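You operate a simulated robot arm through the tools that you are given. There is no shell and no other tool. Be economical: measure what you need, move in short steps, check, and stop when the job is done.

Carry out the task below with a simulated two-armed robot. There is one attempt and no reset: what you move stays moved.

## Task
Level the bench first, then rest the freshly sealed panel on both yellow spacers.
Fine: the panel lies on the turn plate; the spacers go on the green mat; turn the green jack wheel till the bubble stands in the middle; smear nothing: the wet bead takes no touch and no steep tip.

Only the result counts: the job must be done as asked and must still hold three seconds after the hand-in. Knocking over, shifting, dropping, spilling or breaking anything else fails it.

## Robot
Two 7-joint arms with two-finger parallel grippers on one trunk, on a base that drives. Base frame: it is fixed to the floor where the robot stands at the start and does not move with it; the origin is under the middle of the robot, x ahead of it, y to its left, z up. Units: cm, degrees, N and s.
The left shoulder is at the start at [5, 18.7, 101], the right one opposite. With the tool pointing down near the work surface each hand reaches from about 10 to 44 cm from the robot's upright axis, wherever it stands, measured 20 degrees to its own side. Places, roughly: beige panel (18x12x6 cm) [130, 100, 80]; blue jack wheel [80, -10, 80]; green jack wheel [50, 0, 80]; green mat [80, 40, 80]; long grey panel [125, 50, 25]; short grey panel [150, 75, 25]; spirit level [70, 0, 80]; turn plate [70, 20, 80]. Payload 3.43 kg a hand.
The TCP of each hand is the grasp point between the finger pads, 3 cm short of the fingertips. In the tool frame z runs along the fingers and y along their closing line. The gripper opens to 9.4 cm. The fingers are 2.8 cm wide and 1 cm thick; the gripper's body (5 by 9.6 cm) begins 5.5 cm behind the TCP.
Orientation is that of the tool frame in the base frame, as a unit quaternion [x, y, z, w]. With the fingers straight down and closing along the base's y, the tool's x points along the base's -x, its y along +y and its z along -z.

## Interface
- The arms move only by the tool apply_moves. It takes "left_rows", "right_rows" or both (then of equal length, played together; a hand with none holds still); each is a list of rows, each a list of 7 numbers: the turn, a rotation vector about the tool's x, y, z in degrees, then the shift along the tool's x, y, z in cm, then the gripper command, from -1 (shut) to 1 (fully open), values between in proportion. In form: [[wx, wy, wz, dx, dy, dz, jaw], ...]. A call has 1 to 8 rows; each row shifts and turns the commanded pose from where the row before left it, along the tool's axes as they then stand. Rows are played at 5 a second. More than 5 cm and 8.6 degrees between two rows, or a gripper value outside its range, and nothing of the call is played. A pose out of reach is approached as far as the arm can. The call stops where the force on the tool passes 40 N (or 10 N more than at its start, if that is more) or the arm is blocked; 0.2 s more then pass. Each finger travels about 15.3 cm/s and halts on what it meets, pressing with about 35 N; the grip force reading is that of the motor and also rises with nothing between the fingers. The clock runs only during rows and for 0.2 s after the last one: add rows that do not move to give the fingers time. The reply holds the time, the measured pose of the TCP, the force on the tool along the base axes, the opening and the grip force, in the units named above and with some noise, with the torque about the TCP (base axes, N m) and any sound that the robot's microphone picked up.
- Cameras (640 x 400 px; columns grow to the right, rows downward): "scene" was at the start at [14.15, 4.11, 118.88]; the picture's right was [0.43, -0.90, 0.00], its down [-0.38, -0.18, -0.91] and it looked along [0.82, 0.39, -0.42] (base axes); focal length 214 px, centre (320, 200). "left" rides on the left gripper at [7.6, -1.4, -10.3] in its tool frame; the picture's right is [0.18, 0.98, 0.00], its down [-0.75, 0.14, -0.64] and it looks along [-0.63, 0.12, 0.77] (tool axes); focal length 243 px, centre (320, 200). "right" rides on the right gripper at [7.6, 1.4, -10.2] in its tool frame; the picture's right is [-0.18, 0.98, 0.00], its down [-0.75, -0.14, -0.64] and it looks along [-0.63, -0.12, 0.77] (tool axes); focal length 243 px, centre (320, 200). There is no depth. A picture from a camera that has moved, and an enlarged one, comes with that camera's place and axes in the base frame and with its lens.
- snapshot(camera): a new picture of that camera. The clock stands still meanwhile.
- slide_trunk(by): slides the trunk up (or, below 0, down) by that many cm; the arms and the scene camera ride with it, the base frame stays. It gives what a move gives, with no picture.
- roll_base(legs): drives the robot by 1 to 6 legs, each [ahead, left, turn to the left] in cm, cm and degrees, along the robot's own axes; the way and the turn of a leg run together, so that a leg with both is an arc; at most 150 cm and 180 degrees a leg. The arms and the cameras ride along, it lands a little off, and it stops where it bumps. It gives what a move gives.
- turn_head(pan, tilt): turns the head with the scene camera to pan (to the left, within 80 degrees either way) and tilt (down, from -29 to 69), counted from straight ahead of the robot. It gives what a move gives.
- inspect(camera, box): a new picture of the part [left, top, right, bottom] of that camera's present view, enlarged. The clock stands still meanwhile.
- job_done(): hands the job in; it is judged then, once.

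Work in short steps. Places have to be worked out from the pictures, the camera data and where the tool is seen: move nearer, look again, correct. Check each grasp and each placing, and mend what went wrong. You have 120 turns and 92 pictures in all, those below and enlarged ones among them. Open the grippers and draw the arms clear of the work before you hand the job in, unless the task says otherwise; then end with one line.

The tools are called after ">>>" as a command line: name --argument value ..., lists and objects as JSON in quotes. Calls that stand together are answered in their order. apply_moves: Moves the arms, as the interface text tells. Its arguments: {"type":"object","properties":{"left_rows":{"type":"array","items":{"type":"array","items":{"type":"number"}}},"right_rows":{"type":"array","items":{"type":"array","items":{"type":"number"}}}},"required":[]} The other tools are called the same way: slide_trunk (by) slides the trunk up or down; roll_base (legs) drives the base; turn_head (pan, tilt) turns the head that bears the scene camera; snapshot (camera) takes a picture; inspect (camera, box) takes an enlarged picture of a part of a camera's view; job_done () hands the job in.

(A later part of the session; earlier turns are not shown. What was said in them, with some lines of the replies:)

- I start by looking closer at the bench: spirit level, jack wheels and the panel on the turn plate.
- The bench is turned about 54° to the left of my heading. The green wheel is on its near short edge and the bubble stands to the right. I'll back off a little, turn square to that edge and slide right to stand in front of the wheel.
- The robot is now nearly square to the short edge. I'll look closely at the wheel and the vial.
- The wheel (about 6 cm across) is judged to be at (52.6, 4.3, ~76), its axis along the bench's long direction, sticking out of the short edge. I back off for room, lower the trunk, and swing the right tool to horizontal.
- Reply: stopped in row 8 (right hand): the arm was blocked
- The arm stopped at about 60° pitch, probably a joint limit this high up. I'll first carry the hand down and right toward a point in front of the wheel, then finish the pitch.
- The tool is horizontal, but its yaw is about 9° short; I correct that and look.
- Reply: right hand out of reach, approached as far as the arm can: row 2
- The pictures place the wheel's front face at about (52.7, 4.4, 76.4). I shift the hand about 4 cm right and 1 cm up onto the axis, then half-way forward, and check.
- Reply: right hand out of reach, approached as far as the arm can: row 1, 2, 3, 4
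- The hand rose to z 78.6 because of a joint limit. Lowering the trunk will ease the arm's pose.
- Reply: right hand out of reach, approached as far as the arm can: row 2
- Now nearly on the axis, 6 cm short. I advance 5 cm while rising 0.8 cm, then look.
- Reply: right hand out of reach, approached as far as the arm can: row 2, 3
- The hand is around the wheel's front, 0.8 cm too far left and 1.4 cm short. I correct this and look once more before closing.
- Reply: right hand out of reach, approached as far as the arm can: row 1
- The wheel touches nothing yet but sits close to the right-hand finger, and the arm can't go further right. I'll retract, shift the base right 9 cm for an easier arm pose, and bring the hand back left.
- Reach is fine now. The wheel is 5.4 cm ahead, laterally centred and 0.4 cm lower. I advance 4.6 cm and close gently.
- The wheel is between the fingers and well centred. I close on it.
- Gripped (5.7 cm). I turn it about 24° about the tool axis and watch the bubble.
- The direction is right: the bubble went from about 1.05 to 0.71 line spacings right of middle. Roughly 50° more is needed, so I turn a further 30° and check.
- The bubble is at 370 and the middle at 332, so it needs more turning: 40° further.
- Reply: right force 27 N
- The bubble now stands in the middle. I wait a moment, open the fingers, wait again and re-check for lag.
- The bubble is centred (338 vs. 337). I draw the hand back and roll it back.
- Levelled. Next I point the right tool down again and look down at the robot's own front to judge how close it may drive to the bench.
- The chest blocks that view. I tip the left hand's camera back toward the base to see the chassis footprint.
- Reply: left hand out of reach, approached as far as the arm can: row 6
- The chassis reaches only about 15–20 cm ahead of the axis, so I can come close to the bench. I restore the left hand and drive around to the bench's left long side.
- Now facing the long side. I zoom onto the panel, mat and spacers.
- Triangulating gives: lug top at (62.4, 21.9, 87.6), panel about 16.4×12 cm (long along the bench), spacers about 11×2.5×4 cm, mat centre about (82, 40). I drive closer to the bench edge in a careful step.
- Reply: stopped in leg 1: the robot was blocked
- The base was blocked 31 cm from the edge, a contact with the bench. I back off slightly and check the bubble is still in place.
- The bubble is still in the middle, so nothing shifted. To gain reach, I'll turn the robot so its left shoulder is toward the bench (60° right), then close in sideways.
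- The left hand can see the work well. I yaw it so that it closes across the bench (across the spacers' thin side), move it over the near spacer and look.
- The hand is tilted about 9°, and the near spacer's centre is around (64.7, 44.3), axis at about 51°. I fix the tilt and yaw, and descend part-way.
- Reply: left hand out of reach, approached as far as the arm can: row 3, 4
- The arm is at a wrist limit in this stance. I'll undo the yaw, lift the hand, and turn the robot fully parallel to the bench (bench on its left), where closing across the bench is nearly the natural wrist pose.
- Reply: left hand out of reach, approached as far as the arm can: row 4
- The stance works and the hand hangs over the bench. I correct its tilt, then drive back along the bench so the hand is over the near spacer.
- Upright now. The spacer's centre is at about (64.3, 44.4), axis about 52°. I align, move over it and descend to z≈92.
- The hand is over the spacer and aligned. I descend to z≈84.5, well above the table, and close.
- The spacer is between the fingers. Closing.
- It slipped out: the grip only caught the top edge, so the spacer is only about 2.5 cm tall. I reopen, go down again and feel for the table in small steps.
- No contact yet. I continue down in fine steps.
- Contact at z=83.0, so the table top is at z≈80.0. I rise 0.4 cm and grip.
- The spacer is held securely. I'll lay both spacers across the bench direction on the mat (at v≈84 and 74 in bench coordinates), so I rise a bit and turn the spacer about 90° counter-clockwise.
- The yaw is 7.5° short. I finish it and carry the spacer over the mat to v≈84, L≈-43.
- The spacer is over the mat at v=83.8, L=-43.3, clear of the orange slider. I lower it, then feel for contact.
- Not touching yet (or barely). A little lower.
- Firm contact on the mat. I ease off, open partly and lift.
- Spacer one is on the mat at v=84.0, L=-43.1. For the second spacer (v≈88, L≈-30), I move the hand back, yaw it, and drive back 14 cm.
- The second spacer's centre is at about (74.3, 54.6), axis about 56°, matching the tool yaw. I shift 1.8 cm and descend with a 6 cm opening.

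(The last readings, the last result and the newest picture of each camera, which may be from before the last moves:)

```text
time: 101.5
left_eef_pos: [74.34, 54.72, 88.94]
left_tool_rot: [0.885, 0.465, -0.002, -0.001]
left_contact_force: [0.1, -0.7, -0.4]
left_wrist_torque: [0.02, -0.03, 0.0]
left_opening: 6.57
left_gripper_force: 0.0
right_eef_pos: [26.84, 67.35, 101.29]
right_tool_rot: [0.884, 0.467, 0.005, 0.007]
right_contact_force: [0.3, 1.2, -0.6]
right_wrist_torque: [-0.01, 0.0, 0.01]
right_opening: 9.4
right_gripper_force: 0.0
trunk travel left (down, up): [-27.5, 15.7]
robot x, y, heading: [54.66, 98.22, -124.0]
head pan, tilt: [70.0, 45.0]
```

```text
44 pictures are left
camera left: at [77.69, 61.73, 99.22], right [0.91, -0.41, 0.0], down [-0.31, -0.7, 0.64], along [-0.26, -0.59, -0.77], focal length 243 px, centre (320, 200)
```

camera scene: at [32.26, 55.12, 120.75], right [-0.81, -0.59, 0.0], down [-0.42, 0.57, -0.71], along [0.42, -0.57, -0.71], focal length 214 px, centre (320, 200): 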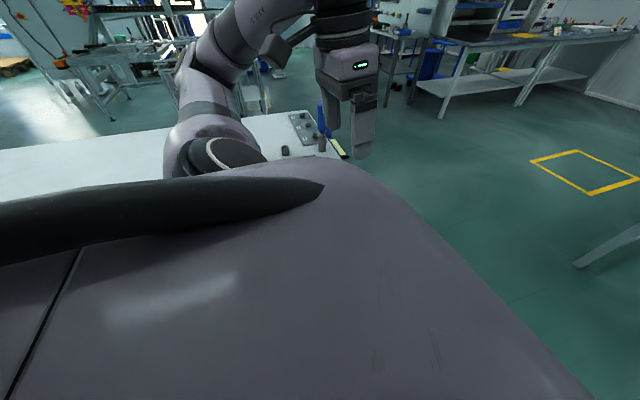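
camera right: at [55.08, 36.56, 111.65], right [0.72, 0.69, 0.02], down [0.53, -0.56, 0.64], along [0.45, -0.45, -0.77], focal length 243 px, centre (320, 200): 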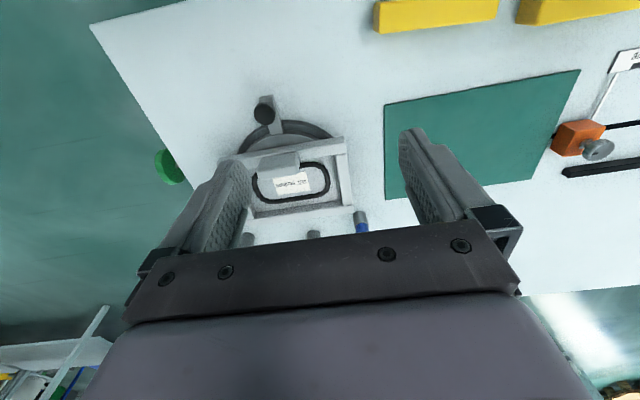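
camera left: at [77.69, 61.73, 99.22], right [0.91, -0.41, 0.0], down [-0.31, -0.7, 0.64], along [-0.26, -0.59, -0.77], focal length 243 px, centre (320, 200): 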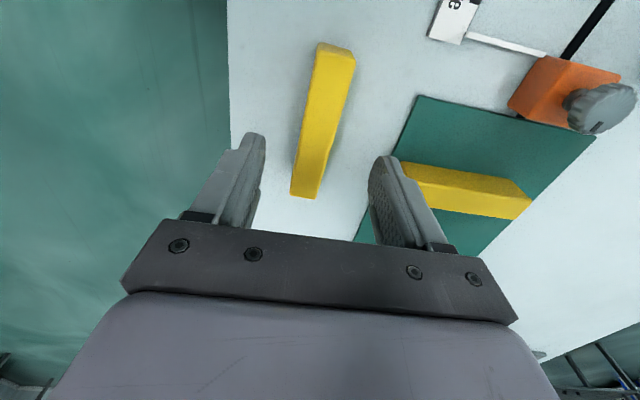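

Aligned and clear of spacer one. I go down to z≈83.4 and grip.

>>> apply_moves --left_rows '[[0, 0, 0, 0, 0, 2.5, 0.4], [0, 0, 0, 0, 0, 2.3, 0.4], [0, 0, 0, 0, 0, 0.6, 0.4], [0, 0, 0, 0, 0, 0, -0.3], [0, 0, 0, 0, 0, 0, -0.7], [0, 0, 0, 0, 0, 0, -1], [0, 0, 0, 0, 0, 0, -1]]'

>>> apply_moves --left_rows '[[0, 0, 0, 0, 0, -1, -1], [0, 0, 0, 0, 0, -3, -1], [0, 0, 0, 0, 0, -3, -1]]'

>>> snapshot --camera "left"

```text
time: 103.1
left_eef_pos: [74.4, 54.64, 83.51]
left_tool_rot: [0.885, 0.465, 0.0, -0.001]
left_contact_force: [0.0, 0.0, -0.4]
left_wrist_torque: [-0.05, 0.05, 0.03]
left_opening: 2.79
left_gripper_force: 35.0
right_eef_pos: [26.83, 67.37, 101.26]
right_tool_rot: [0.884, 0.467, 0.005, 0.006]
right_contact_force: [0.8, 0.3, 0.0]
right_wrist_torque: [-0.01, -0.02, -0.01]
right_opening: 9.39
right_gripper_force: 0.0
trunk travel left (down, up): [-27.5, 15.7]
robot x, y, heading: [54.58, 97.72, -123.9]
head pan, tilt: [70.0, 45.0]
```

```text
time: 103.9
left_eef_pos: [74.11, 54.7, 90.38]
left_tool_rot: [0.885, 0.465, -0.002, -0.002]
left_contact_force: [0.6, -0.4, -1.5]
left_wrist_torque: [-0.02, -0.07, 0.0]
left_opening: 2.79
left_gripper_force: 34.7
right_eef_pos: [26.86, 67.29, 101.17]
right_tool_rot: [0.884, 0.467, 0.005, 0.006]
right_contact_force: [-0.1, -0.1, -0.7]
right_wrist_torque: [-0.02, -0.02, -0.01]
right_opening: 9.36
right_gripper_force: 0.2
trunk travel left (down, up): [-27.5, 15.7]
robot x, y, heading: [54.29, 98.49, -124.1]
head pan, tilt: [70.0, 45.0]
```

```text
43 pictures are left
camera left: at [77.44, 61.74, 100.75], right [0.91, -0.41, 0.0], down [-0.31, -0.7, 0.64], along [-0.26, -0.59, -0.77], focal length 243 px, centre (320, 200)
```

left: 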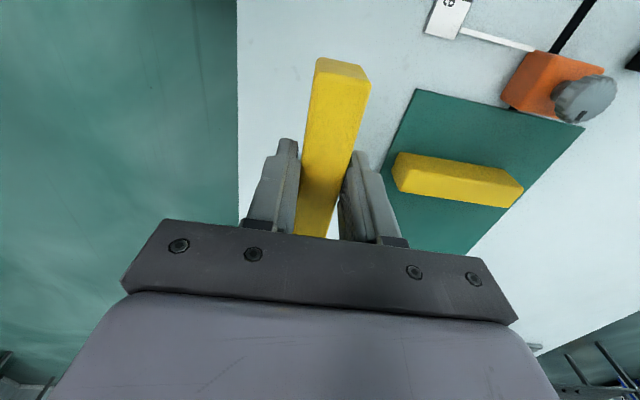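

Held. I raise it a bit, drive forward 24 cm, then turn it 90° for placement.

>>> apply_moves --left_rows '[[0, 0, 0, 0, 0, -3, -1], [0, 0, 0, 0, 0, -2, -1]]'

>>> roll_base --legs '[[24, 0, 0]]'

>>> apply_moves --left_rows '[[0, 0, -8.4, 0, 0, 0, -1], [0, 0, -8.4, 0, 0, 0, -1], [0, 0, -8.4, 0, 0, 0, -1], [0, 0, -8.4, 0, 0, 0, -1], [0, 0, -8.4, 0, 0, 0, -1], [0, 0, -8.4, 0, 0, 0, -1], [0, 0, -8.4, 0, 0, 0, -1], [0, 0, -8.4, 0, 0, 0, -1]]'

>>> apply_moves --left_rows '[[0, 0, -8.4, 0, 0, 0, -1], [0, 0, -8.4, 0, 0, 0, -1], [0, 0, -6, 0, 0, 0, -1]]'

```text
time: 104.5
left_eef_pos: [74.29, 54.62, 95.45]
left_tool_rot: [0.885, 0.465, -0.002, -0.001]
left_contact_force: [0.2, -0.5, -1.5]
left_wrist_torque: [-0.03, 0.01, 0.01]
left_opening: 2.78
left_gripper_force: 34.5
right_eef_pos: [26.81, 67.39, 101.28]
right_tool_rot: [0.884, 0.467, 0.005, 0.006]
right_contact_force: [-0.6, -1.5, 0.5]
right_wrist_torque: [-0.01, -0.01, -0.02]
right_opening: 9.4
right_gripper_force: 0.1
trunk travel left (down, up): [-27.5, 15.7]
robot x, y, heading: [54.48, 97.95, -124.0]
head pan, tilt: [70.0, 45.0]
```

```text
time: 106.2
left_eef_pos: [60.78, 34.96, 95.45]
left_tool_rot: [0.886, 0.464, -0.002, 0.0]
left_contact_force: [-0.2, 0.3, -1.4]
left_wrist_torque: [0.01, -0.01, 0.0]
left_opening: 2.8
left_gripper_force: 34.8
right_eef_pos: [13.49, 47.88, 101.19]
right_tool_rot: [0.884, 0.467, 0.005, 0.006]
right_contact_force: [-0.2, -1.0, -1.4]
right_wrist_torque: [0.02, 0.01, 0.01]
right_opening: 9.41
right_gripper_force: 0.0
trunk travel left (down, up): [-27.5, 15.7]
robot x, y, heading: [41.61, 78.07, -124.0]
head pan, tilt: [70.0, 45.0]
```

```text
time: 108.0
left_eef_pos: [60.9, 35.0, 95.54]
left_tool_rot: [0.48, 0.878, 0.0, -0.002]
left_contact_force: [1.0, -0.2, -1.4]
left_wrist_torque: [0.02, 0.03, 0.02]
left_opening: 2.75
left_gripper_force: 34.9
right_eef_pos: [13.56, 47.69, 101.27]
right_tool_rot: [0.884, 0.467, 0.005, 0.006]
right_contact_force: [0.0, -0.8, 0.1]
right_wrist_torque: [-0.01, 0.0, -0.04]
right_opening: 9.38
right_gripper_force: 0.1
trunk travel left (down, up): [-27.5, 15.7]
robot x, y, heading: [41.4, 78.0, -124.1]
head pan, tilt: [70.0, 45.0]
```

```text
time: 108.8
left_eef_pos: [60.89, 34.97, 95.3]
left_tool_rot: [0.297, 0.955, 0.0, -0.003]
left_contact_force: [-0.5, -1.1, -1.3]
left_wrist_torque: [0.0, -0.01, -0.03]
left_opening: 2.82
left_gripper_force: 35.1
right_eef_pos: [13.66, 47.81, 101.23]
right_tool_rot: [0.884, 0.467, 0.005, 0.006]
right_contact_force: [0.2, 0.1, -0.7]
right_wrist_torque: [0.02, -0.01, 0.01]
right_opening: 9.4
right_gripper_force: 0.0
trunk travel left (down, up): [-27.5, 15.7]
robot x, y, heading: [41.63, 78.68, -123.9]
head pan, tilt: [70.0, 45.0]
```

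Yaw is right. I move over the mat to v=74, L=-43.1 and look.

>>> apply_moves --left_rows '[[0, 0, 0, -2.5, 2.7, 0, -1], [0, 0, 0, -2.7, 2.7, 0, -1], [0, 0, 0, -2.5, 2.7, 0, -1], [0, 0, 0, -2.5, 2.6, 2, -1], [0, 0, 0, -2.5, 0, 3, -1]]'

>>> snapshot --camera "left"

```text
time: 110.0
left_eef_pos: [77.71, 36.9, 90.31]
left_tool_rot: [0.298, 0.955, 0.0, -0.003]
left_contact_force: [-0.8, 0.2, -1.9]
left_wrist_torque: [-0.01, -0.03, -0.04]
left_opening: 2.77
left_gripper_force: 35.0
right_eef_pos: [13.47, 47.99, 101.16]
right_tool_rot: [0.884, 0.467, 0.005, 0.006]
right_contact_force: [-0.2, -1.0, 0.4]
right_wrist_torque: [0.02, 0.0, -0.04]
right_opening: 9.39
right_gripper_force: 0.0
trunk travel left (down, up): [-27.5, 15.7]
robot x, y, heading: [40.89, 78.52, -123.9]
head pan, tilt: [70.0, 45.0]
```

```text
42 pictures are left
camera left: at [70.78, 40.0, 100.58], right [0.41, 0.91, 0.0], down [0.7, -0.31, 0.64], along [0.58, -0.26, -0.77], focal length 243 px, centre (320, 200)
```

left: 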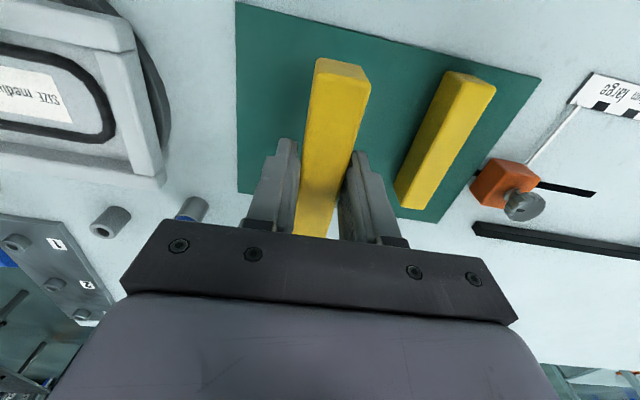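

Good position (v=74.4, L=-43.2), parallel to the first. I lower it.

>>> apply_moves --left_rows '[[0, 0, 0, 0, 0, 2, -1], [0, 0, 0, 0, 0, 2, -1], [0, 0, 0, 0, 0, 1.5, -1], [0, 0, 0, 0, 0, 0.7, -1], [0, 0, 0, 0, 0, 0.3, -1], [0, 0, 0, 0, 0, 0, -1]]'

```text
time: 111.4
left_eef_pos: [77.22, 36.59, 83.89]
left_tool_rot: [0.298, 0.955, -0.001, -0.002]
left_contact_force: [-0.1, 0.1, 6.1]
left_wrist_torque: [-0.24, -0.33, 0.04]
left_opening: 2.78
left_gripper_force: 35.0
right_eef_pos: [13.54, 47.86, 101.28]
right_tool_rot: [0.884, 0.467, 0.005, 0.007]
right_contact_force: [-0.1, -0.2, 0.6]
right_wrist_torque: [-0.01, 0.02, 0.01]
right_opening: 9.41
right_gripper_force: 0.1
trunk travel left (down, up): [-27.5, 15.7]
robot x, y, heading: [41.08, 78.44, -124.0]
head pan, tilt: [70.0, 45.0]
```

Contact (6 N). I release and lift.

>>> apply_moves --left_rows '[[0, 0, 0, 0, 0, 0, -0.2], [0, 0, 0, 0, 0, 0, 0.1], [0, 0, 0, 0, 0, 0, 0.1], [0, 0, 0, 0, 0, -2, 0.1], [0, 0, 0, 0, 0, -3, 0.1], [0, 0, 0, 0, 0, -4, 0.1], [0, 0, 0, 0, 0, -3, 1]]'

>>> snapshot --camera "left"

```text
time: 113.0
left_eef_pos: [77.31, 36.57, 96.19]
left_tool_rot: [0.298, 0.954, 0.0, -0.002]
left_contact_force: [-0.5, -0.1, 0.0]
left_wrist_torque: [0.0, 0.0, 0.0]
left_opening: 9.4
left_gripper_force: 0.0
right_eef_pos: [13.61, 48.0, 101.26]
right_tool_rot: [0.885, 0.466, 0.004, 0.007]
right_contact_force: [-0.7, -0.4, 0.2]
right_wrist_torque: [0.01, -0.02, -0.01]
right_opening: 9.41
right_gripper_force: 0.1
trunk travel left (down, up): [-27.5, 15.7]
robot x, y, heading: [41.55, 78.65, -124.3]
head pan, tilt: [70.0, 45.0]
```

```text
41 pictures are left
camera left: at [70.43, 39.74, 106.48], right [0.41, 0.91, 0.0], down [0.7, -0.31, 0.64], along [0.58, -0.26, -0.77], focal length 243 px, centre (320, 200)
```

left: 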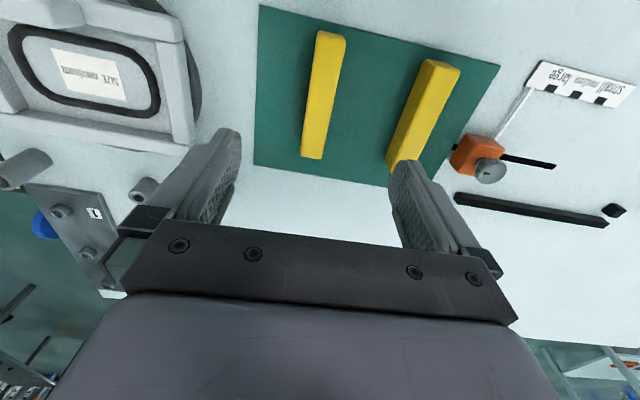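

Both spacers lie on the mat at v=73.9 and 83.7, L about -38…-48.5. Now the panel: I raise the hand, bring it closer, yaw back to closing across the bench, and drive forward to the lug.

>>> apply_moves --left_rows '[[0, 0, 0, 3.5, -3, -2, 1], [0, 0, 0, 3, -3, -2, 1], [0, 0, 8.4, 0, 0, 0, 1], [0, 0, 8.4, 0, 0, 0, 1], [0, 0, 8.4, 0, 0, 0, 1], [0, 0, 8.4, 0, 0, 0, 1], [0, 0, 8.4, 0, 0, 0, 1], [0, 0, 8.4, 0, 0, 0, 1]]'

>>> apply_moves --left_rows '[[0, 0, 8.4, 0, 0, 0, 1], [0, 0, 8.4, 0, 0, 0, 1], [0, 0, 8.4, 0, 0, 0, 1], [0, 0, 8.4, 0, 0, 0, 1], [0, 0, 6, 0, 0, 0, 1]]'

>>> roll_base --legs '[[12.5, 1, 0]]'

>>> snapshot --camera "left"

```text
refused: row 1 steps farther than a row can; nothing moved
```

```text
time: 114.2
left_eef_pos: [77.38, 36.52, 96.05]
left_tool_rot: [0.605, 0.797, 0.0, -0.001]
left_contact_force: [0.3, -1.1, -0.9]
left_wrist_torque: [0.01, -0.02, -0.01]
left_opening: 9.43
left_gripper_force: 0.1
right_eef_pos: [13.63, 47.91, 101.23]
right_tool_rot: [0.884, 0.468, 0.005, 0.007]
right_contact_force: [-0.5, 1.0, 0.1]
right_wrist_torque: [0.04, 0.03, 0.01]
right_opening: 9.4
right_gripper_force: 0.0
trunk travel left (down, up): [-27.5, 15.7]
robot x, y, heading: [41.31, 78.03, -123.9]
head pan, tilt: [70.0, 45.0]
```

```text
time: 115.5
left_eef_pos: [71.1, 25.69, 96.01]
left_tool_rot: [0.606, 0.796, 0.0, -0.002]
left_contact_force: [-0.4, 0.4, -0.2]
left_wrist_torque: [-0.02, 0.01, 0.0]
left_opening: 9.4
left_gripper_force: 0.1
right_eef_pos: [7.41, 37.33, 101.35]
right_tool_rot: [0.885, 0.465, 0.005, 0.007]
right_contact_force: [0.6, -0.3, -1.0]
right_wrist_torque: [0.01, -0.04, -0.03]
right_opening: 9.39
right_gripper_force: 0.1
trunk travel left (down, up): [-27.5, 15.7]
robot x, y, heading: [35.36, 67.85, -124.4]
head pan, tilt: [70.0, 45.0]
```

```text
40 pictures are left
camera left: at [67.89, 32.61, 106.34], right [0.9, 0.44, 0.0], down [0.34, -0.69, 0.64], along [0.28, -0.58, -0.77], focal length 243 px, centre (320, 200)
```

left: 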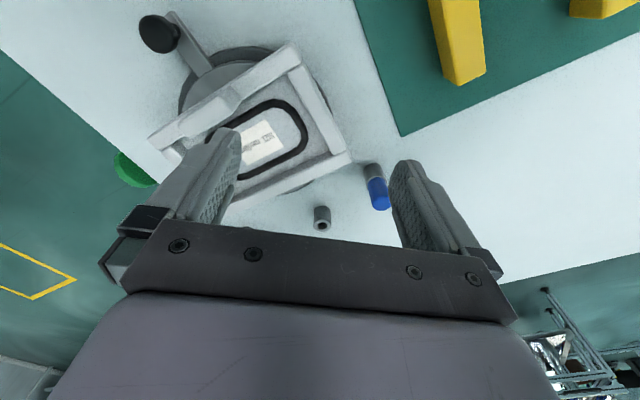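

That first call was refused but nothing was endangered. I raise the hand, yaw the remaining 50°, then move over the lug.

>>> apply_moves --left_rows '[[0, 0, 8.4, 0, 0, -2, 1], [0, 0, 8.4, 0, 0, -2, 1], [0, 0, 8.4, 0, 0, 0, 1], [0, 0, 8.4, 0, 0, 0, 1], [0, 0, 8.4, 0, 0, 0, 1], [0, 0, 7.9, 0, 0, 0, 1], [0, 0, 0, -3, -2.4, 0, 1], [0, 0, 0, -3, -2.4, 0, 1]]'

>>> snapshot --camera "left"

```text
time: 117.3
left_eef_pos: [59.64, 23.96, 100.62]
left_tool_rot: [0.885, 0.466, -0.002, -0.001]
left_contact_force: [0.5, 0.3, -0.3]
left_wrist_torque: [0.03, -0.02, -0.01]
left_opening: 9.41
left_gripper_force: 0.1
left hand out of reach, approached as far as the arm can: row 5, 6
right_eef_pos: [7.45, 37.29, 101.26]
right_tool_rot: [0.885, 0.465, 0.005, 0.007]
right_contact_force: [-0.5, -0.2, -0.2]
right_wrist_torque: [0.0, 0.0, 0.0]
right_opening: 9.38
right_gripper_force: 0.1
trunk travel left (down, up): [-27.5, 15.7]
robot x, y, heading: [35.51, 67.89, -124.5]
head pan, tilt: [70.0, 45.0]
```

```text
39 pictures are left
camera left: at [62.95, 31.03, 110.83], right [0.91, -0.4, 0.0], down [-0.31, -0.7, 0.64], along [-0.26, -0.59, -0.77], focal length 243 px, centre (320, 200)
```

left: 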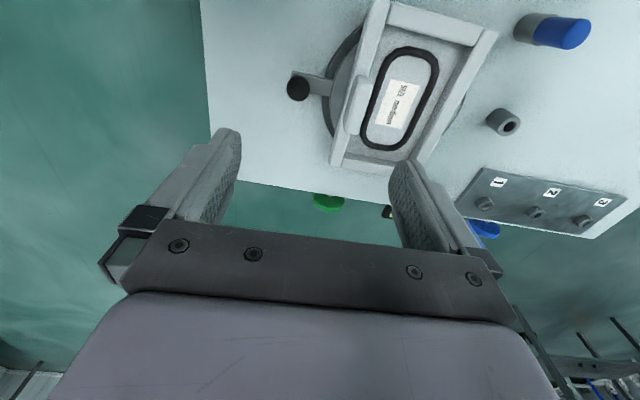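

A clear top view of the panel. I enlarge it to measure lug, rim and bead.

>>> inspect --camera "left" --box '[320, 0, 520, 180]'

```text
2.22 times, centred on (420, 90) of left
camera zoom: at [62.95, 31.03, 110.83], right [0.91, -0.4, 0.0], down [-0.31, -0.7, 0.64], along [-0.26, -0.59, -0.77], focal length 539 px, centre (98, 444)
```

zoom: 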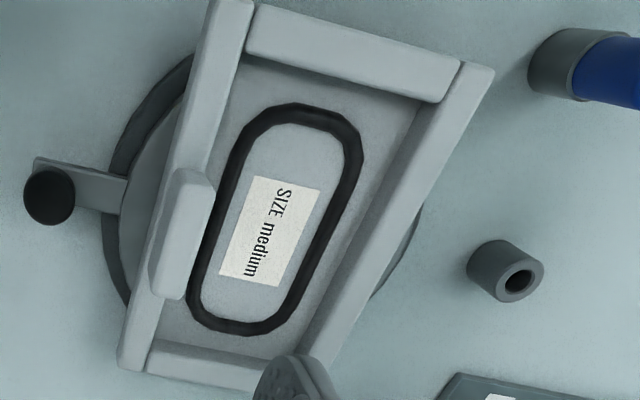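

The panel is square to the bench (axis about 55.7°, same as the tool). The bead runs about 0.9 cm inside the near rim, so the inner fingertip must stay above the rim top. I move over the lug at z≈92 with a 4.5 cm opening and look.

>>> apply_moves --left_rows '[[0, 0, 0, 0.25, 1.9, 1.5, 0.2], [0, 0, 0, 0.25, 1.8, 2, 0], [0, 0, 0, 0, 0, 2.5, 0], [0, 0, 0, 0, 0, 2.3, 0], [0, 0, 0, 0, 0, 0, 0]]'

>>> inspect --camera "left" --box '[200, 0, 480, 240]'

```text
time: 118.5
left_eef_pos: [63.27, 21.96, 92.36]
left_tool_rot: [0.885, 0.466, -0.002, -0.001]
left_contact_force: [-0.5, 0.3, 0.0]
left_wrist_torque: [0.02, 0.01, 0.01]
left_opening: 4.69
left_gripper_force: 0.1
right_eef_pos: [7.49, 37.38, 101.28]
right_tool_rot: [0.885, 0.465, 0.005, 0.006]
right_contact_force: [-0.6, 0.7, 1.1]
right_wrist_torque: [0.0, 0.01, 0.02]
right_opening: 9.4
right_gripper_force: 0.1
trunk travel left (down, up): [-27.5, 15.7]
robot x, y, heading: [35.29, 67.57, -124.5]
head pan, tilt: [70.0, 45.0]
```

```text
1.67 times, centred on (340, 120) of left
camera zoom: at [66.53, 29.12, 102.65], right [0.91, -0.4, 0.0], down [-0.31, -0.7, 0.64], along [-0.26, -0.59, -0.77], focal length 404 px, centre (287, 333)
```

zoom: 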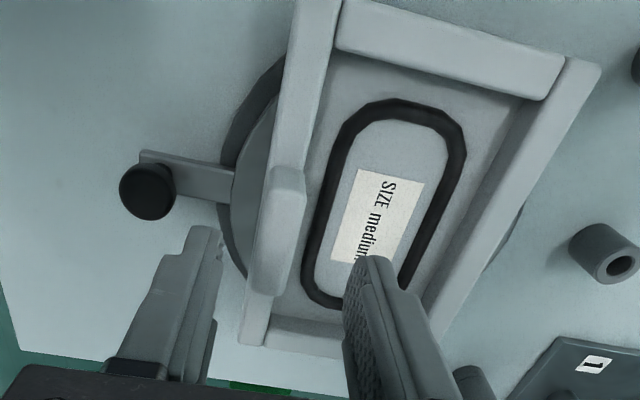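

Centred on the lug across, 0.7 cm off along it. I descend to z≈89.2, so the tips stay above the rim (≈85), and inspect.

>>> apply_moves --left_rows '[[0, 0, 0, 0.4, 0, 1, 0], [0, 0, 0, 0.3, 0, 1.2, 0], [0, 0, 0, 0, 0, 1, 0], [0, 0, 0, 0, 0, 0, 0]]'

>>> inspect --camera "left" --box '[200, 40, 480, 240]'

```text
time: 119.5
left_eef_pos: [63.58, 22.62, 88.96]
left_tool_rot: [0.885, 0.466, -0.002, -0.001]
left_contact_force: [0.3, -0.6, -0.8]
left_wrist_torque: [-0.02, 0.0, -0.01]
left_opening: 4.7
left_gripper_force: 0.0
right_eef_pos: [7.46, 37.34, 101.25]
right_tool_rot: [0.885, 0.465, 0.005, 0.007]
right_contact_force: [-0.6, 0.9, 0.2]
right_wrist_torque: [0.0, -0.01, 0.04]
right_opening: 9.39
right_gripper_force: 0.1
trunk travel left (down, up): [-27.5, 15.7]
robot x, y, heading: [35.41, 68.0, -124.1]
head pan, tilt: [70.0, 45.0]
```

```text
2.00 times, centred on (340, 140) of left
camera zoom: at [66.82, 29.69, 99.24], right [0.91, -0.4, 0.0], down [-0.31, -0.7, 0.64], along [-0.26, -0.59, -0.77], focal length 485 px, centre (280, 320)
```

zoom: 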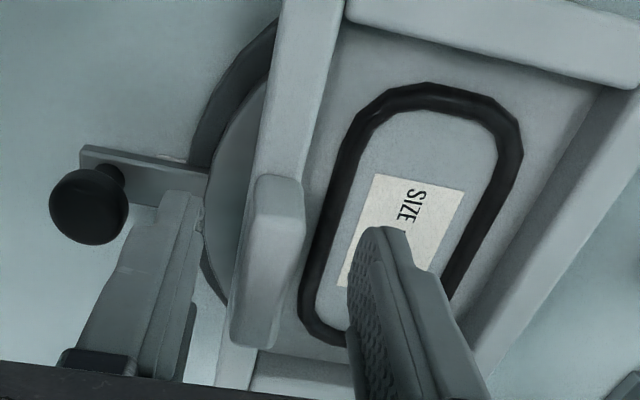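

Good centering across the lug; I shift 0.7 cm along it, lower 0.3 cm and close gently.

>>> apply_moves --left_rows '[[0, 0, 0, 0.7, 0, 0.3, 0], [0, 0, 0, 0, 0, 0, -0.2], [0, 0, 0, 0, 0, 0, -0.35], [0, 0, 0, 0, 0, 0, -0.5], [0, 0, 0, 0, 0, 0, -0.6], [0, 0, 0, 0, 0, 0, -0.7], [0, 0, 0, 0, 0, 0, -1], [0, 0, 0, 0, 0, 0, -1]]'

>>> inspect --camera "left" --box '[200, 40, 480, 240]'

```text
time: 121.3
left_eef_pos: [63.9, 23.23, 88.66]
left_tool_rot: [0.885, 0.466, -0.001, -0.001]
left_contact_force: [-1.0, -1.3, -0.5]
left_wrist_torque: [-0.07, -0.09, -0.03]
left_opening: 1.55
left_gripper_force: 35.6
right_eef_pos: [7.44, 37.38, 101.4]
right_tool_rot: [0.885, 0.465, 0.004, 0.007]
right_contact_force: [0.0, 1.1, 0.0]
right_wrist_torque: [0.02, -0.05, 0.01]
right_opening: 9.4
right_gripper_force: 0.1
trunk travel left (down, up): [-27.5, 15.7]
robot x, y, heading: [34.93, 67.6, -124.5]
head pan, tilt: [70.0, 45.0]
```

```text
2.00 times, centred on (340, 140) of left
camera zoom: at [67.14, 30.32, 98.95], right [0.91, -0.4, 0.0], down [-0.31, -0.7, 0.64], along [-0.26, -0.59, -0.77], focal length 485 px, centre (280, 320)
```

zoom: 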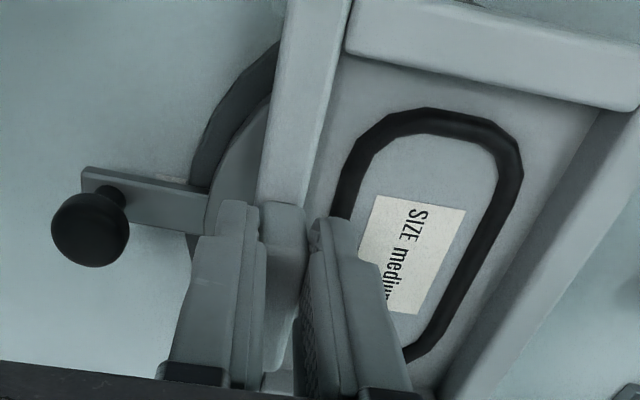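

Gripped at 1.55 cm with the inner tip clear of the bead. I lift a few millimetres slowly and check force and tilt.

>>> apply_moves --left_rows '[[0, 0, 0, 0, 0, -0.2, -1], [0, 0, 0, 0, 0, -0.2, -1], [0, 0, 0, 0, 0, -0.3, -1], [0, 0, 0, 0, 0, -0.3, -1], [0, 0, 0, 0, 0, 0, -1]]'

>>> snapshot --camera "left"

```text
time: 122.5
left_eef_pos: [63.88, 23.17, 89.82]
left_tool_rot: [0.885, 0.466, -0.002, -0.002]
left_contact_force: [0.4, 0.1, -1.1]
left_wrist_torque: [0.09, 0.05, -0.02]
left_opening: 1.55
left_gripper_force: 35.4
right_eef_pos: [7.41, 37.34, 101.37]
right_tool_rot: [0.886, 0.464, 0.004, 0.007]
right_contact_force: [-0.2, -0.4, 0.1]
right_wrist_torque: [-0.03, 0.02, -0.01]
right_opening: 9.4
right_gripper_force: 0.0
trunk travel left (down, up): [-27.5, 15.7]
robot x, y, heading: [35.3, 67.6, -124.2]
head pan, tilt: [70.0, 45.0]
```

```text
34 pictures are left
camera left: at [67.19, 30.23, 100.0], right [0.91, -0.4, 0.0], down [-0.31, -0.7, 0.64], along [-0.26, -0.59, -0.77], focal length 243 px, centre (320, 200)
```

left: 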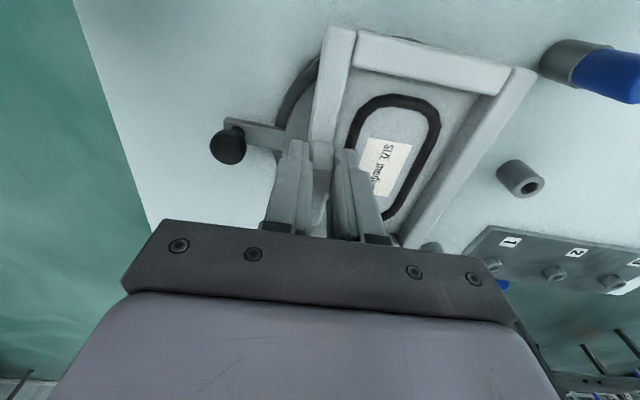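

The grip holds and the weight is small (≈1–2 N). I lift further, slowly.

>>> apply_moves --left_rows '[[0, 0, 0, 0, 0, -0.7, -1], [0, 0, 0, 0, 0, -1, -1], [0, 0, 0, 0, 0, -1, -1], [0, 0, 0, 0, 0, -1, -1], [0, 0, 0, 0, 0, -1, -1], [0, 0, 0, 0, 0, -0.5, -1], [0, 0, 0, 0, 0, 0, -1]]'

>>> snapshot --camera "left"

```text
time: 124.1
left_eef_pos: [63.84, 23.24, 94.8]
left_tool_rot: [0.885, 0.466, -0.001, -0.001]
left_contact_force: [-0.2, 0.3, -2.8]
left_wrist_torque: [0.11, 0.07, 0.0]
left_opening: 1.55
left_gripper_force: 34.8
right_eef_pos: [7.43, 37.37, 101.28]
right_tool_rot: [0.885, 0.465, 0.005, 0.007]
right_contact_force: [-0.5, 0.5, -0.9]
right_wrist_torque: [-0.02, -0.01, -0.03]
right_opening: 9.42
right_gripper_force: 0.0
trunk travel left (down, up): [-27.5, 15.7]
robot x, y, heading: [35.43, 67.63, -124.5]
head pan, tilt: [70.0, 45.0]
```

```text
33 pictures are left
camera left: at [67.09, 30.2, 105.11], right [0.91, -0.4, 0.0], down [-0.31, -0.7, 0.64], along [-0.26, -0.59, -0.77], focal length 243 px, centre (320, 200)
```

left: 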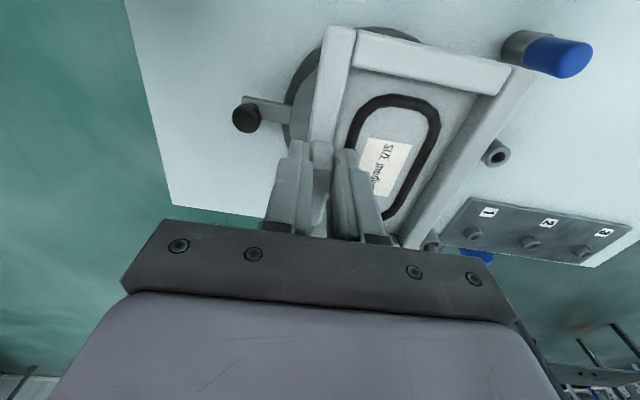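

The panel hangs level and rigid. I raise it 3 cm more, then drive the base back about 25 cm along the bench to bring it over the spacers.

>>> apply_moves --left_rows '[[0, 0, 0, 0, 0, -1, -1], [0, 0, 0, 0, 0, -1, -1], [0, 0, 0, 0, 0, -1, -1], [0, 0, 0, 0, 0, 0, -1]]'

>>> roll_base --legs '[[-8, 0, 0], [-17, 0, 0]]'

>>> snapshot --camera "left"

```text
time: 125.1
left_eef_pos: [63.91, 23.17, 98.04]
left_tool_rot: [0.885, 0.466, -0.001, -0.001]
left_contact_force: [0.4, -0.3, -2.5]
left_wrist_torque: [0.08, 0.05, -0.02]
left_opening: 1.55
left_gripper_force: 35.6
right_eef_pos: [7.37, 37.33, 101.31]
right_tool_rot: [0.886, 0.464, 0.005, 0.006]
right_contact_force: [0.4, -0.5, 0.3]
right_wrist_torque: [-0.03, 0.03, 0.01]
right_opening: 9.41
right_gripper_force: 0.1
trunk travel left (down, up): [-27.5, 15.7]
robot x, y, heading: [35.32, 67.9, -124.6]
head pan, tilt: [70.0, 45.0]
```

```text
time: 127.2
left_eef_pos: [77.82, 43.66, 97.99]
left_tool_rot: [0.884, 0.467, -0.002, -0.001]
left_contact_force: [-0.5, -0.1, -1.9]
left_wrist_torque: [0.08, 0.04, -0.01]
left_opening: 1.55
left_gripper_force: 35.7
right_eef_pos: [21.43, 57.8, 101.28]
right_tool_rot: [0.885, 0.465, 0.004, 0.006]
right_contact_force: [0.6, 1.1, 0.7]
right_wrist_torque: [-0.03, 0.01, 0.0]
right_opening: 9.38
right_gripper_force: 0.0
trunk travel left (down, up): [-27.5, 15.7]
robot x, y, heading: [49.28, 88.29, -124.2]
head pan, tilt: [70.0, 45.0]
```

```text
32 pictures are left
camera left: at [81.15, 50.8, 108.28], right [0.92, -0.4, 0.0], down [-0.31, -0.7, 0.64], along [-0.26, -0.59, -0.77], focal length 243 px, centre (320, 200)
```

left: 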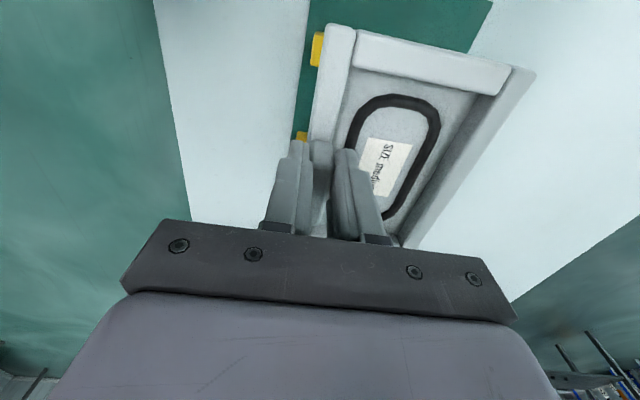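

The panel is above both spacers: TCP at v=80.0, target 80.4; L -39.4, target -38.4. I correct and lower to z≈91, then check.

>>> apply_moves --left_rows '[[0, 0, 0, 0.4, -0.5, 0, -1], [0, 0, 0, 0, -0.5, 0, -1], [0, 0, 0, 0, 0, 1.5, -1], [0, 0, 0, 0, 0, 1.5, -1], [0, 0, 0, 0, 0, 1.5, -1], [0, 0, 0, 0, 0, 1.5, -1], [0, 0, 0, 0, 0, 0.5, -1], [0, 0, 0, 0, 0, 0, -1]]'

>>> snapshot --camera "left"

```text
time: 129.0
left_eef_pos: [77.22, 44.76, 91.75]
left_tool_rot: [0.884, 0.467, -0.001, -0.002]
left_contact_force: [1.0, 0.4, -1.8]
left_wrist_torque: [0.12, 0.07, -0.03]
left_opening: 1.54
left_gripper_force: 34.9
right_eef_pos: [21.44, 57.78, 101.21]
right_tool_rot: [0.885, 0.465, 0.005, 0.006]
right_contact_force: [0.8, 0.7, 0.0]
right_wrist_torque: [-0.01, -0.02, -0.01]
right_opening: 9.39
right_gripper_force: 0.1
trunk travel left (down, up): [-27.5, 15.7]
robot x, y, heading: [49.23, 88.45, -124.4]
head pan, tilt: [70.0, 45.0]
```

```text
31 pictures are left
camera left: at [80.41, 51.76, 101.95], right [0.92, -0.4, 0.0], down [-0.31, -0.7, 0.64], along [-0.26, -0.59, -0.77], focal length 243 px, centre (320, 200)
```

left: 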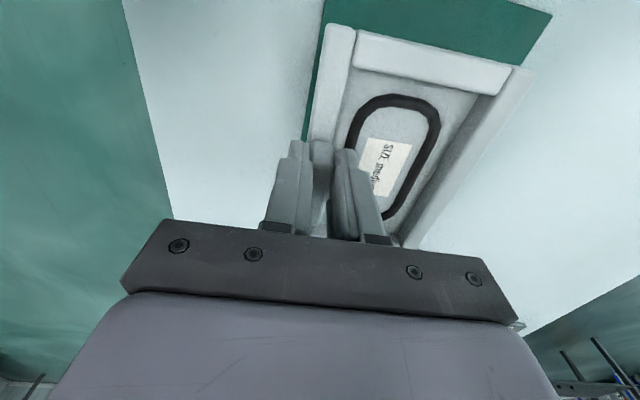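

Placed right above (v=80.6, L=-38.3). I lower in small steps, watching the force.

>>> apply_moves --left_rows '[[0, 0, 0, 0, 0, 0.5, -1], [0, 0, 0, 0, 0, 0.5, -1], [0, 0, 0, 0, 0, 0.5, -1], [0, 0, 0, 0, 0, 0.3, -1], [0, 0, 0, 0, 0, 0, -1]]'

>>> apply_moves --left_rows '[[0, 0, 0, 0, 0, 0.3, -1], [0, 0, 0, 0, 0, 0.2, -1], [0, 0, 0, 0, 0, 0, -1]]'

```text
time: 130.2
left_eef_pos: [77.21, 44.62, 90.0]
left_tool_rot: [0.884, 0.467, -0.004, 0.003]
left_contact_force: [2.4, -0.8, 28.5]
left_wrist_torque: [-0.13, 0.0, -0.01]
left_opening: 1.57
left_gripper_force: 34.9
right_eef_pos: [21.31, 57.86, 101.36]
right_tool_rot: [0.885, 0.465, 0.005, 0.008]
right_contact_force: [0.3, -0.2, -0.1]
right_wrist_torque: [0.03, -0.04, 0.03]
right_opening: 9.4
right_gripper_force: 0.1
trunk travel left (down, up): [-27.5, 15.7]
robot x, y, heading: [49.32, 88.39, -124.6]
head pan, tilt: [70.0, 45.0]
```

```text
time: 131.0
left_eef_pos: [77.21, 44.73, 89.48]
left_tool_rot: [0.884, 0.467, -0.003, 0.0]
left_contact_force: [1.2, -2.9, 27.1]
left_wrist_torque: [-0.34, 0.05, 0.03]
left_opening: 1.56
left_gripper_force: 34.9
right_eef_pos: [21.34, 57.96, 101.3]
right_tool_rot: [0.885, 0.465, 0.004, 0.007]
right_contact_force: [0.3, -0.3, -0.7]
right_wrist_torque: [-0.01, -0.01, -0.01]
right_opening: 9.41
right_gripper_force: 0.1
trunk travel left (down, up): [-27.5, 15.7]
robot x, y, heading: [49.52, 88.17, -124.2]
head pan, tilt: [70.0, 45.0]
```

Contact came at z≈90.2, and the fingers slid slightly down the lug. I back up 0.4 cm commanded to relieve the load and look closely.

>>> inspect --camera "left" --box '[200, 0, 560, 250]'

```text
1.60 times, centred on (380, 125) of left
camera zoom: at [80.43, 51.78, 99.7], right [0.92, -0.4, 0.0], down [-0.31, -0.7, 0.65], along [-0.26, -0.59, -0.76], focal length 388 px, centre (224, 320)
```

zoom: 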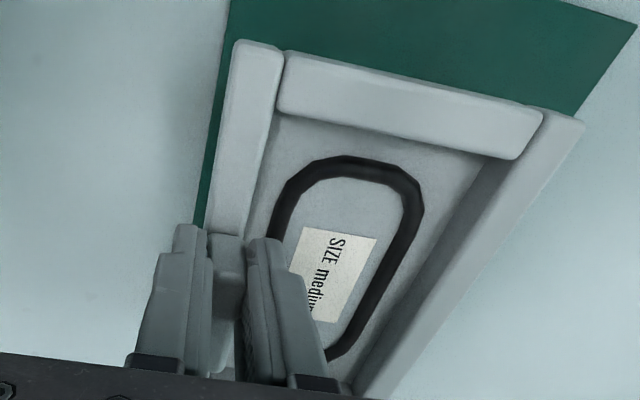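

The panel lies level over the mat. I relieve the load, open the fingers only about 0.4 cm each (to stay off the bead), and lift straight up.

>>> apply_moves --left_rows '[[0, 0, 0, 0, 0, -0.3, -1], [0, 0, 0, 0, 0, -0.1, -1], [0, 0, 0, 0, 0, 0, -1]]'

```text
time: 131.8
left_eef_pos: [77.23, 44.78, 89.56]
left_tool_rot: [0.884, 0.467, 0.0, -0.004]
left_contact_force: [-0.9, 0.9, -1.2]
left_wrist_torque: [-0.03, 0.04, -0.04]
left_opening: 1.57
left_gripper_force: 35.3
right_eef_pos: [21.39, 57.79, 101.3]
right_tool_rot: [0.885, 0.466, 0.004, 0.006]
right_contact_force: [-0.1, -0.5, 0.3]
right_wrist_torque: [0.0, 0.01, 0.01]
right_opening: 9.38
right_gripper_force: 0.1
trunk travel left (down, up): [-27.5, 15.7]
robot x, y, heading: [49.27, 88.47, -124.3]
head pan, tilt: [70.0, 45.0]
```

Unloaded. Now a small opening and a straight lift.

>>> apply_moves --left_rows '[[0, 0, 0, 0, 0, 0, -0.6], [0, 0, 0, 0, 0, 0, -0.5], [0, 0, 0, 0, 0, 0, -0.5], [0, 0, 0, 0, 0, -0.5, -0.5], [0, 0, 0, 0, 0, -1, -0.5], [0, 0, 0, 0, 0, -2, -0.5], [0, 0, 0, 0, 0, -3, -0.5], [0, 0, 0, 0, 0, -4, 0]]'

>>> snapshot --camera "left"

```text
time: 133.6
left_eef_pos: [77.27, 44.58, 100.16]
left_tool_rot: [0.885, 0.466, -0.002, -0.002]
left_contact_force: [-0.2, -0.6, -0.2]
left_wrist_torque: [0.02, 0.0, 0.01]
left_opening: 4.69
left_gripper_force: 0.0
right_eef_pos: [21.42, 57.72, 101.17]
right_tool_rot: [0.885, 0.466, 0.005, 0.007]
right_contact_force: [0.0, 0.6, 0.2]
right_wrist_torque: [0.0, 0.02, -0.02]
right_opening: 9.42
right_gripper_force: 0.1
trunk travel left (down, up): [-27.5, 15.7]
robot x, y, heading: [49.33, 88.0, -124.4]
head pan, tilt: [70.0, 45.0]
```

```text
29 pictures are left
camera left: at [80.59, 51.59, 110.39], right [0.92, -0.4, 0.0], down [-0.31, -0.7, 0.64], along [-0.26, -0.59, -0.77], focal length 243 px, centre (320, 200)
```

left: 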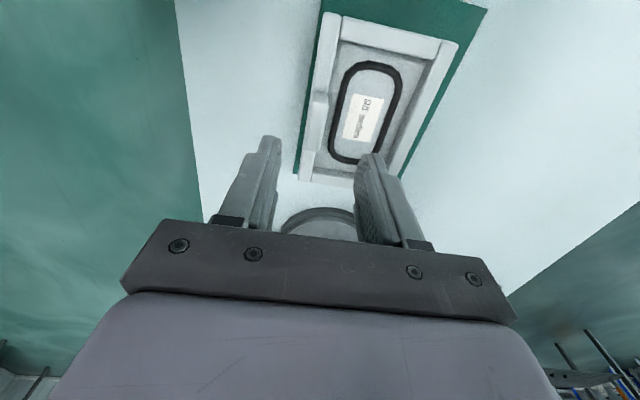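

Released. I raise the hand, drive away from the bench and turn to view the result from the side.

>>> apply_moves --left_rows '[[0, 0, 0, 0, -1, -3, 1], [0, 0, 0, 0, -1, -3, 1]]'

>>> roll_base --legs '[[0, -35, 0], [0, 0, 70], [0, 0, 20]]'

>>> turn_head --pan 0 --tilt 40

>>> snapshot --camera "scene"

```text
time: 134.2
left_eef_pos: [75.58, 45.48, 106.08]
left_tool_rot: [0.885, 0.466, -0.002, -0.001]
left_contact_force: [-0.1, 0.7, -0.5]
left_wrist_torque: [-0.02, 0.0, 0.04]
left_opening: 9.4
left_gripper_force: 0.0
right_eef_pos: [21.38, 57.69, 101.27]
right_tool_rot: [0.885, 0.465, 0.005, 0.006]
right_contact_force: [1.0, 0.7, 0.1]
right_wrist_torque: [0.03, -0.01, -0.01]
right_opening: 9.41
right_gripper_force: 0.1
trunk travel left (down, up): [-27.5, 15.7]
robot x, y, heading: [49.5, 88.58, -124.1]
head pan, tilt: [70.0, 45.0]
```

```text
time: 142.0
left_eef_pos: [62.68, 135.44, 106.04]
left_tool_rot: [0.279, 0.96, -0.002, 0.001]
left_contact_force: [-0.1, -0.5, 0.0]
left_wrist_torque: [-0.01, 0.01, -0.01]
left_opening: 9.39
left_gripper_force: 0.1
right_eef_pos: [52.09, 80.74, 101.46]
right_tool_rot: [0.281, 0.96, 0.007, 0.001]
right_contact_force: [0.3, -0.5, -0.6]
right_wrist_torque: [-0.01, -0.03, 0.0]
right_opening: 9.41
right_gripper_force: 0.1
trunk travel left (down, up): [-27.5, 15.7]
robot x, y, heading: [20.8, 107.15, -32.4]
head pan, tilt: [70.0, 45.0]
```

```text
time: 143.4
left_eef_pos: [62.66, 135.29, 105.98]
left_tool_rot: [0.28, 0.96, -0.001, 0.001]
left_contact_force: [0.1, 0.2, -0.1]
left_wrist_torque: [0.01, -0.01, 0.0]
left_opening: 9.41
left_gripper_force: 0.1
right_eef_pos: [52.12, 80.73, 101.31]
right_tool_rot: [0.281, 0.96, 0.007, 0.002]
right_contact_force: [-0.1, 0.4, 0.4]
right_wrist_torque: [0.02, 0.03, -0.03]
right_opening: 9.4
right_gripper_force: 0.1
trunk travel left (down, up): [-27.5, 15.7]
robot x, y, heading: [20.5, 107.39, -32.4]
head pan, tilt: [0.0, 40.0]
```

```text
28 pictures are left
camera scene: at [32.86, 100.01, 121.48], right [-0.54, -0.84, 0.0], down [-0.54, 0.34, -0.77], along [0.65, -0.41, -0.64], focal length 214 px, centre (320, 200)
```

scene: 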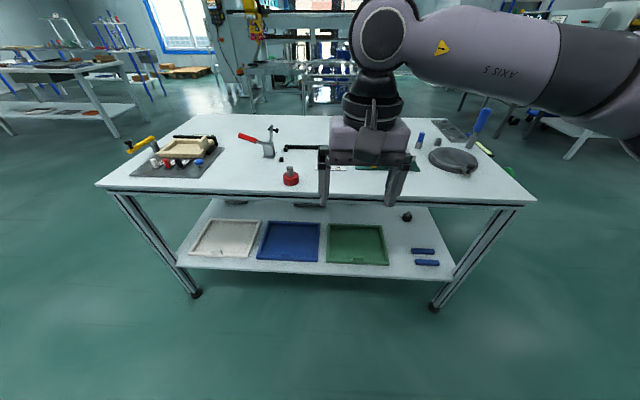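

The right hand hides the mat. I slide to the right for a clear line of sight.

>>> roll_base --legs '[[0, -45, 0]]'

>>> inspect --camera "scene" --box '[160, 110, 400, 260]'

```text
time: 147.8
left_eef_pos: [38.8, 97.09, 106.1]
left_tool_rot: [0.287, 0.958, -0.001, 0.001]
left_contact_force: [-0.5, -0.1, 0.5]
left_wrist_torque: [-0.02, 0.0, 0.01]
left_opening: 9.38
left_gripper_force: 0.0
right_eef_pos: [27.56, 42.67, 101.44]
right_tool_rot: [0.287, 0.958, 0.008, 0.002]
right_contact_force: [0.0, -0.1, -0.7]
right_wrist_torque: [-0.01, 0.02, 0.02]
right_opening: 9.38
right_gripper_force: 0.1
trunk travel left (down, up): [-27.5, 15.7]
robot x, y, heading: [-3.54, 69.9, -33.0]
head pan, tilt: [0.0, 40.0]
```

```text
2.67 times, centred on (280, 185) of scene
camera zoom: at [8.53, 62.21, 121.48], right [-0.55, -0.84, 0.0], down [-0.54, 0.35, -0.77], along [0.64, -0.42, -0.64], focal length 572 px, centre (427, 240)
```

zoom: 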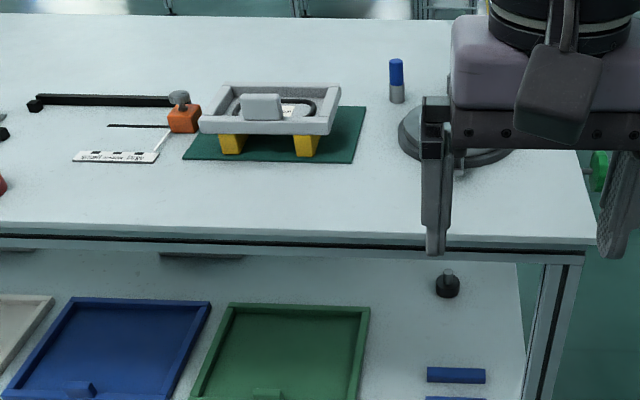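

The panel rests level on both yellow spacers on the mat. I check the bead and the bubble closely.

>>> inspect --camera "scene" --box '[220, 130, 310, 180]'

>>> roll_base --legs '[[0, -25, 0]]'

>>> snapshot --camera "scene"

```text
7.11 times, centred on (265, 155) of scene
camera zoom: at [8.53, 62.21, 121.48], right [-0.55, -0.84, 0.0], down [-0.54, 0.35, -0.77], along [0.64, -0.42, -0.64], focal length 1525 px, centre (711, 520)
```

zoom: 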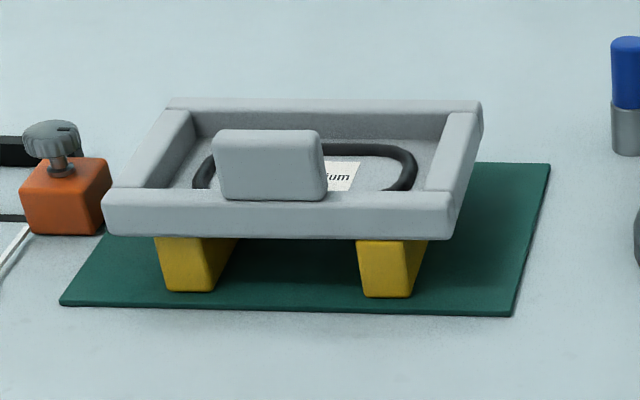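

```text
time: 150.6
left_eef_pos: [25.55, 76.64, 106.21]
left_tool_rot: [0.286, 0.958, -0.003, 0.0]
left_contact_force: [-1.1, 0.1, 0.2]
left_wrist_torque: [0.0, 0.01, -0.02]
left_opening: 9.38
left_gripper_force: 0.1
right_eef_pos: [14.1, 22.31, 101.28]
right_tool_rot: [0.288, 0.957, 0.008, 0.001]
right_contact_force: [-0.2, 1.0, 0.5]
right_wrist_torque: [-0.02, 0.03, 0.0]
right_opening: 9.4
right_gripper_force: 0.1
trunk travel left (down, up): [-27.5, 15.7]
robot x, y, heading: [-16.63, 49.49, -33.3]
head pan, tilt: [0.0, 40.0]
```

```text
25 pictures are left
camera scene: at [-4.78, 41.85, 121.48], right [-0.55, -0.84, 0.0], down [-0.54, 0.35, -0.77], along [0.64, -0.42, -0.64], focal length 214 px, centre (320, 200)
```

scene: 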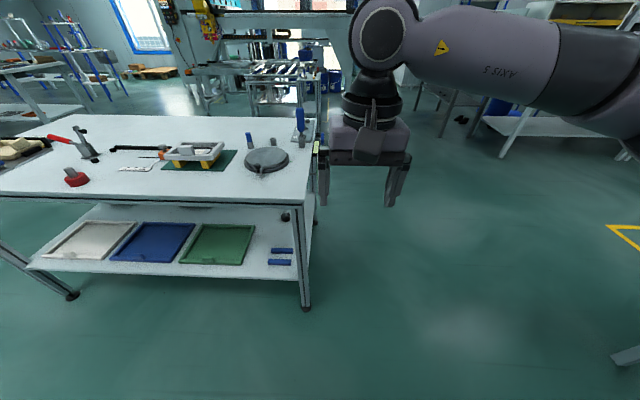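

The bead is intact and the panel is well supported. One last look at the vial.

>>> inspect --camera "scene" --box '[300, 130, 332, 170]'

```text
10.00 times, centred on (316, 150) of scene
camera zoom: at [-4.78, 41.85, 121.48], right [-0.55, -0.84, 0.0], down [-0.54, 0.35, -0.77], along [0.64, -0.42, -0.64], focal length 2145 px, centre (360, 700)
```

zoom: 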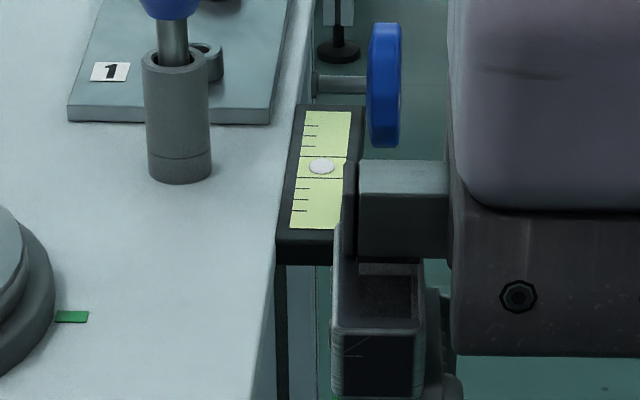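

The bubble still stands between the middle lines, the panel rests on both spacers, the grippers are open and the arms are clear. I hand in.

>>> job_done

```text
The job is handed in.
```

The bench is level, with the bubble between the middle lines. The sealed panel rests on both yellow spacers on the green mat, and the bead shows no smear in the last close-up.
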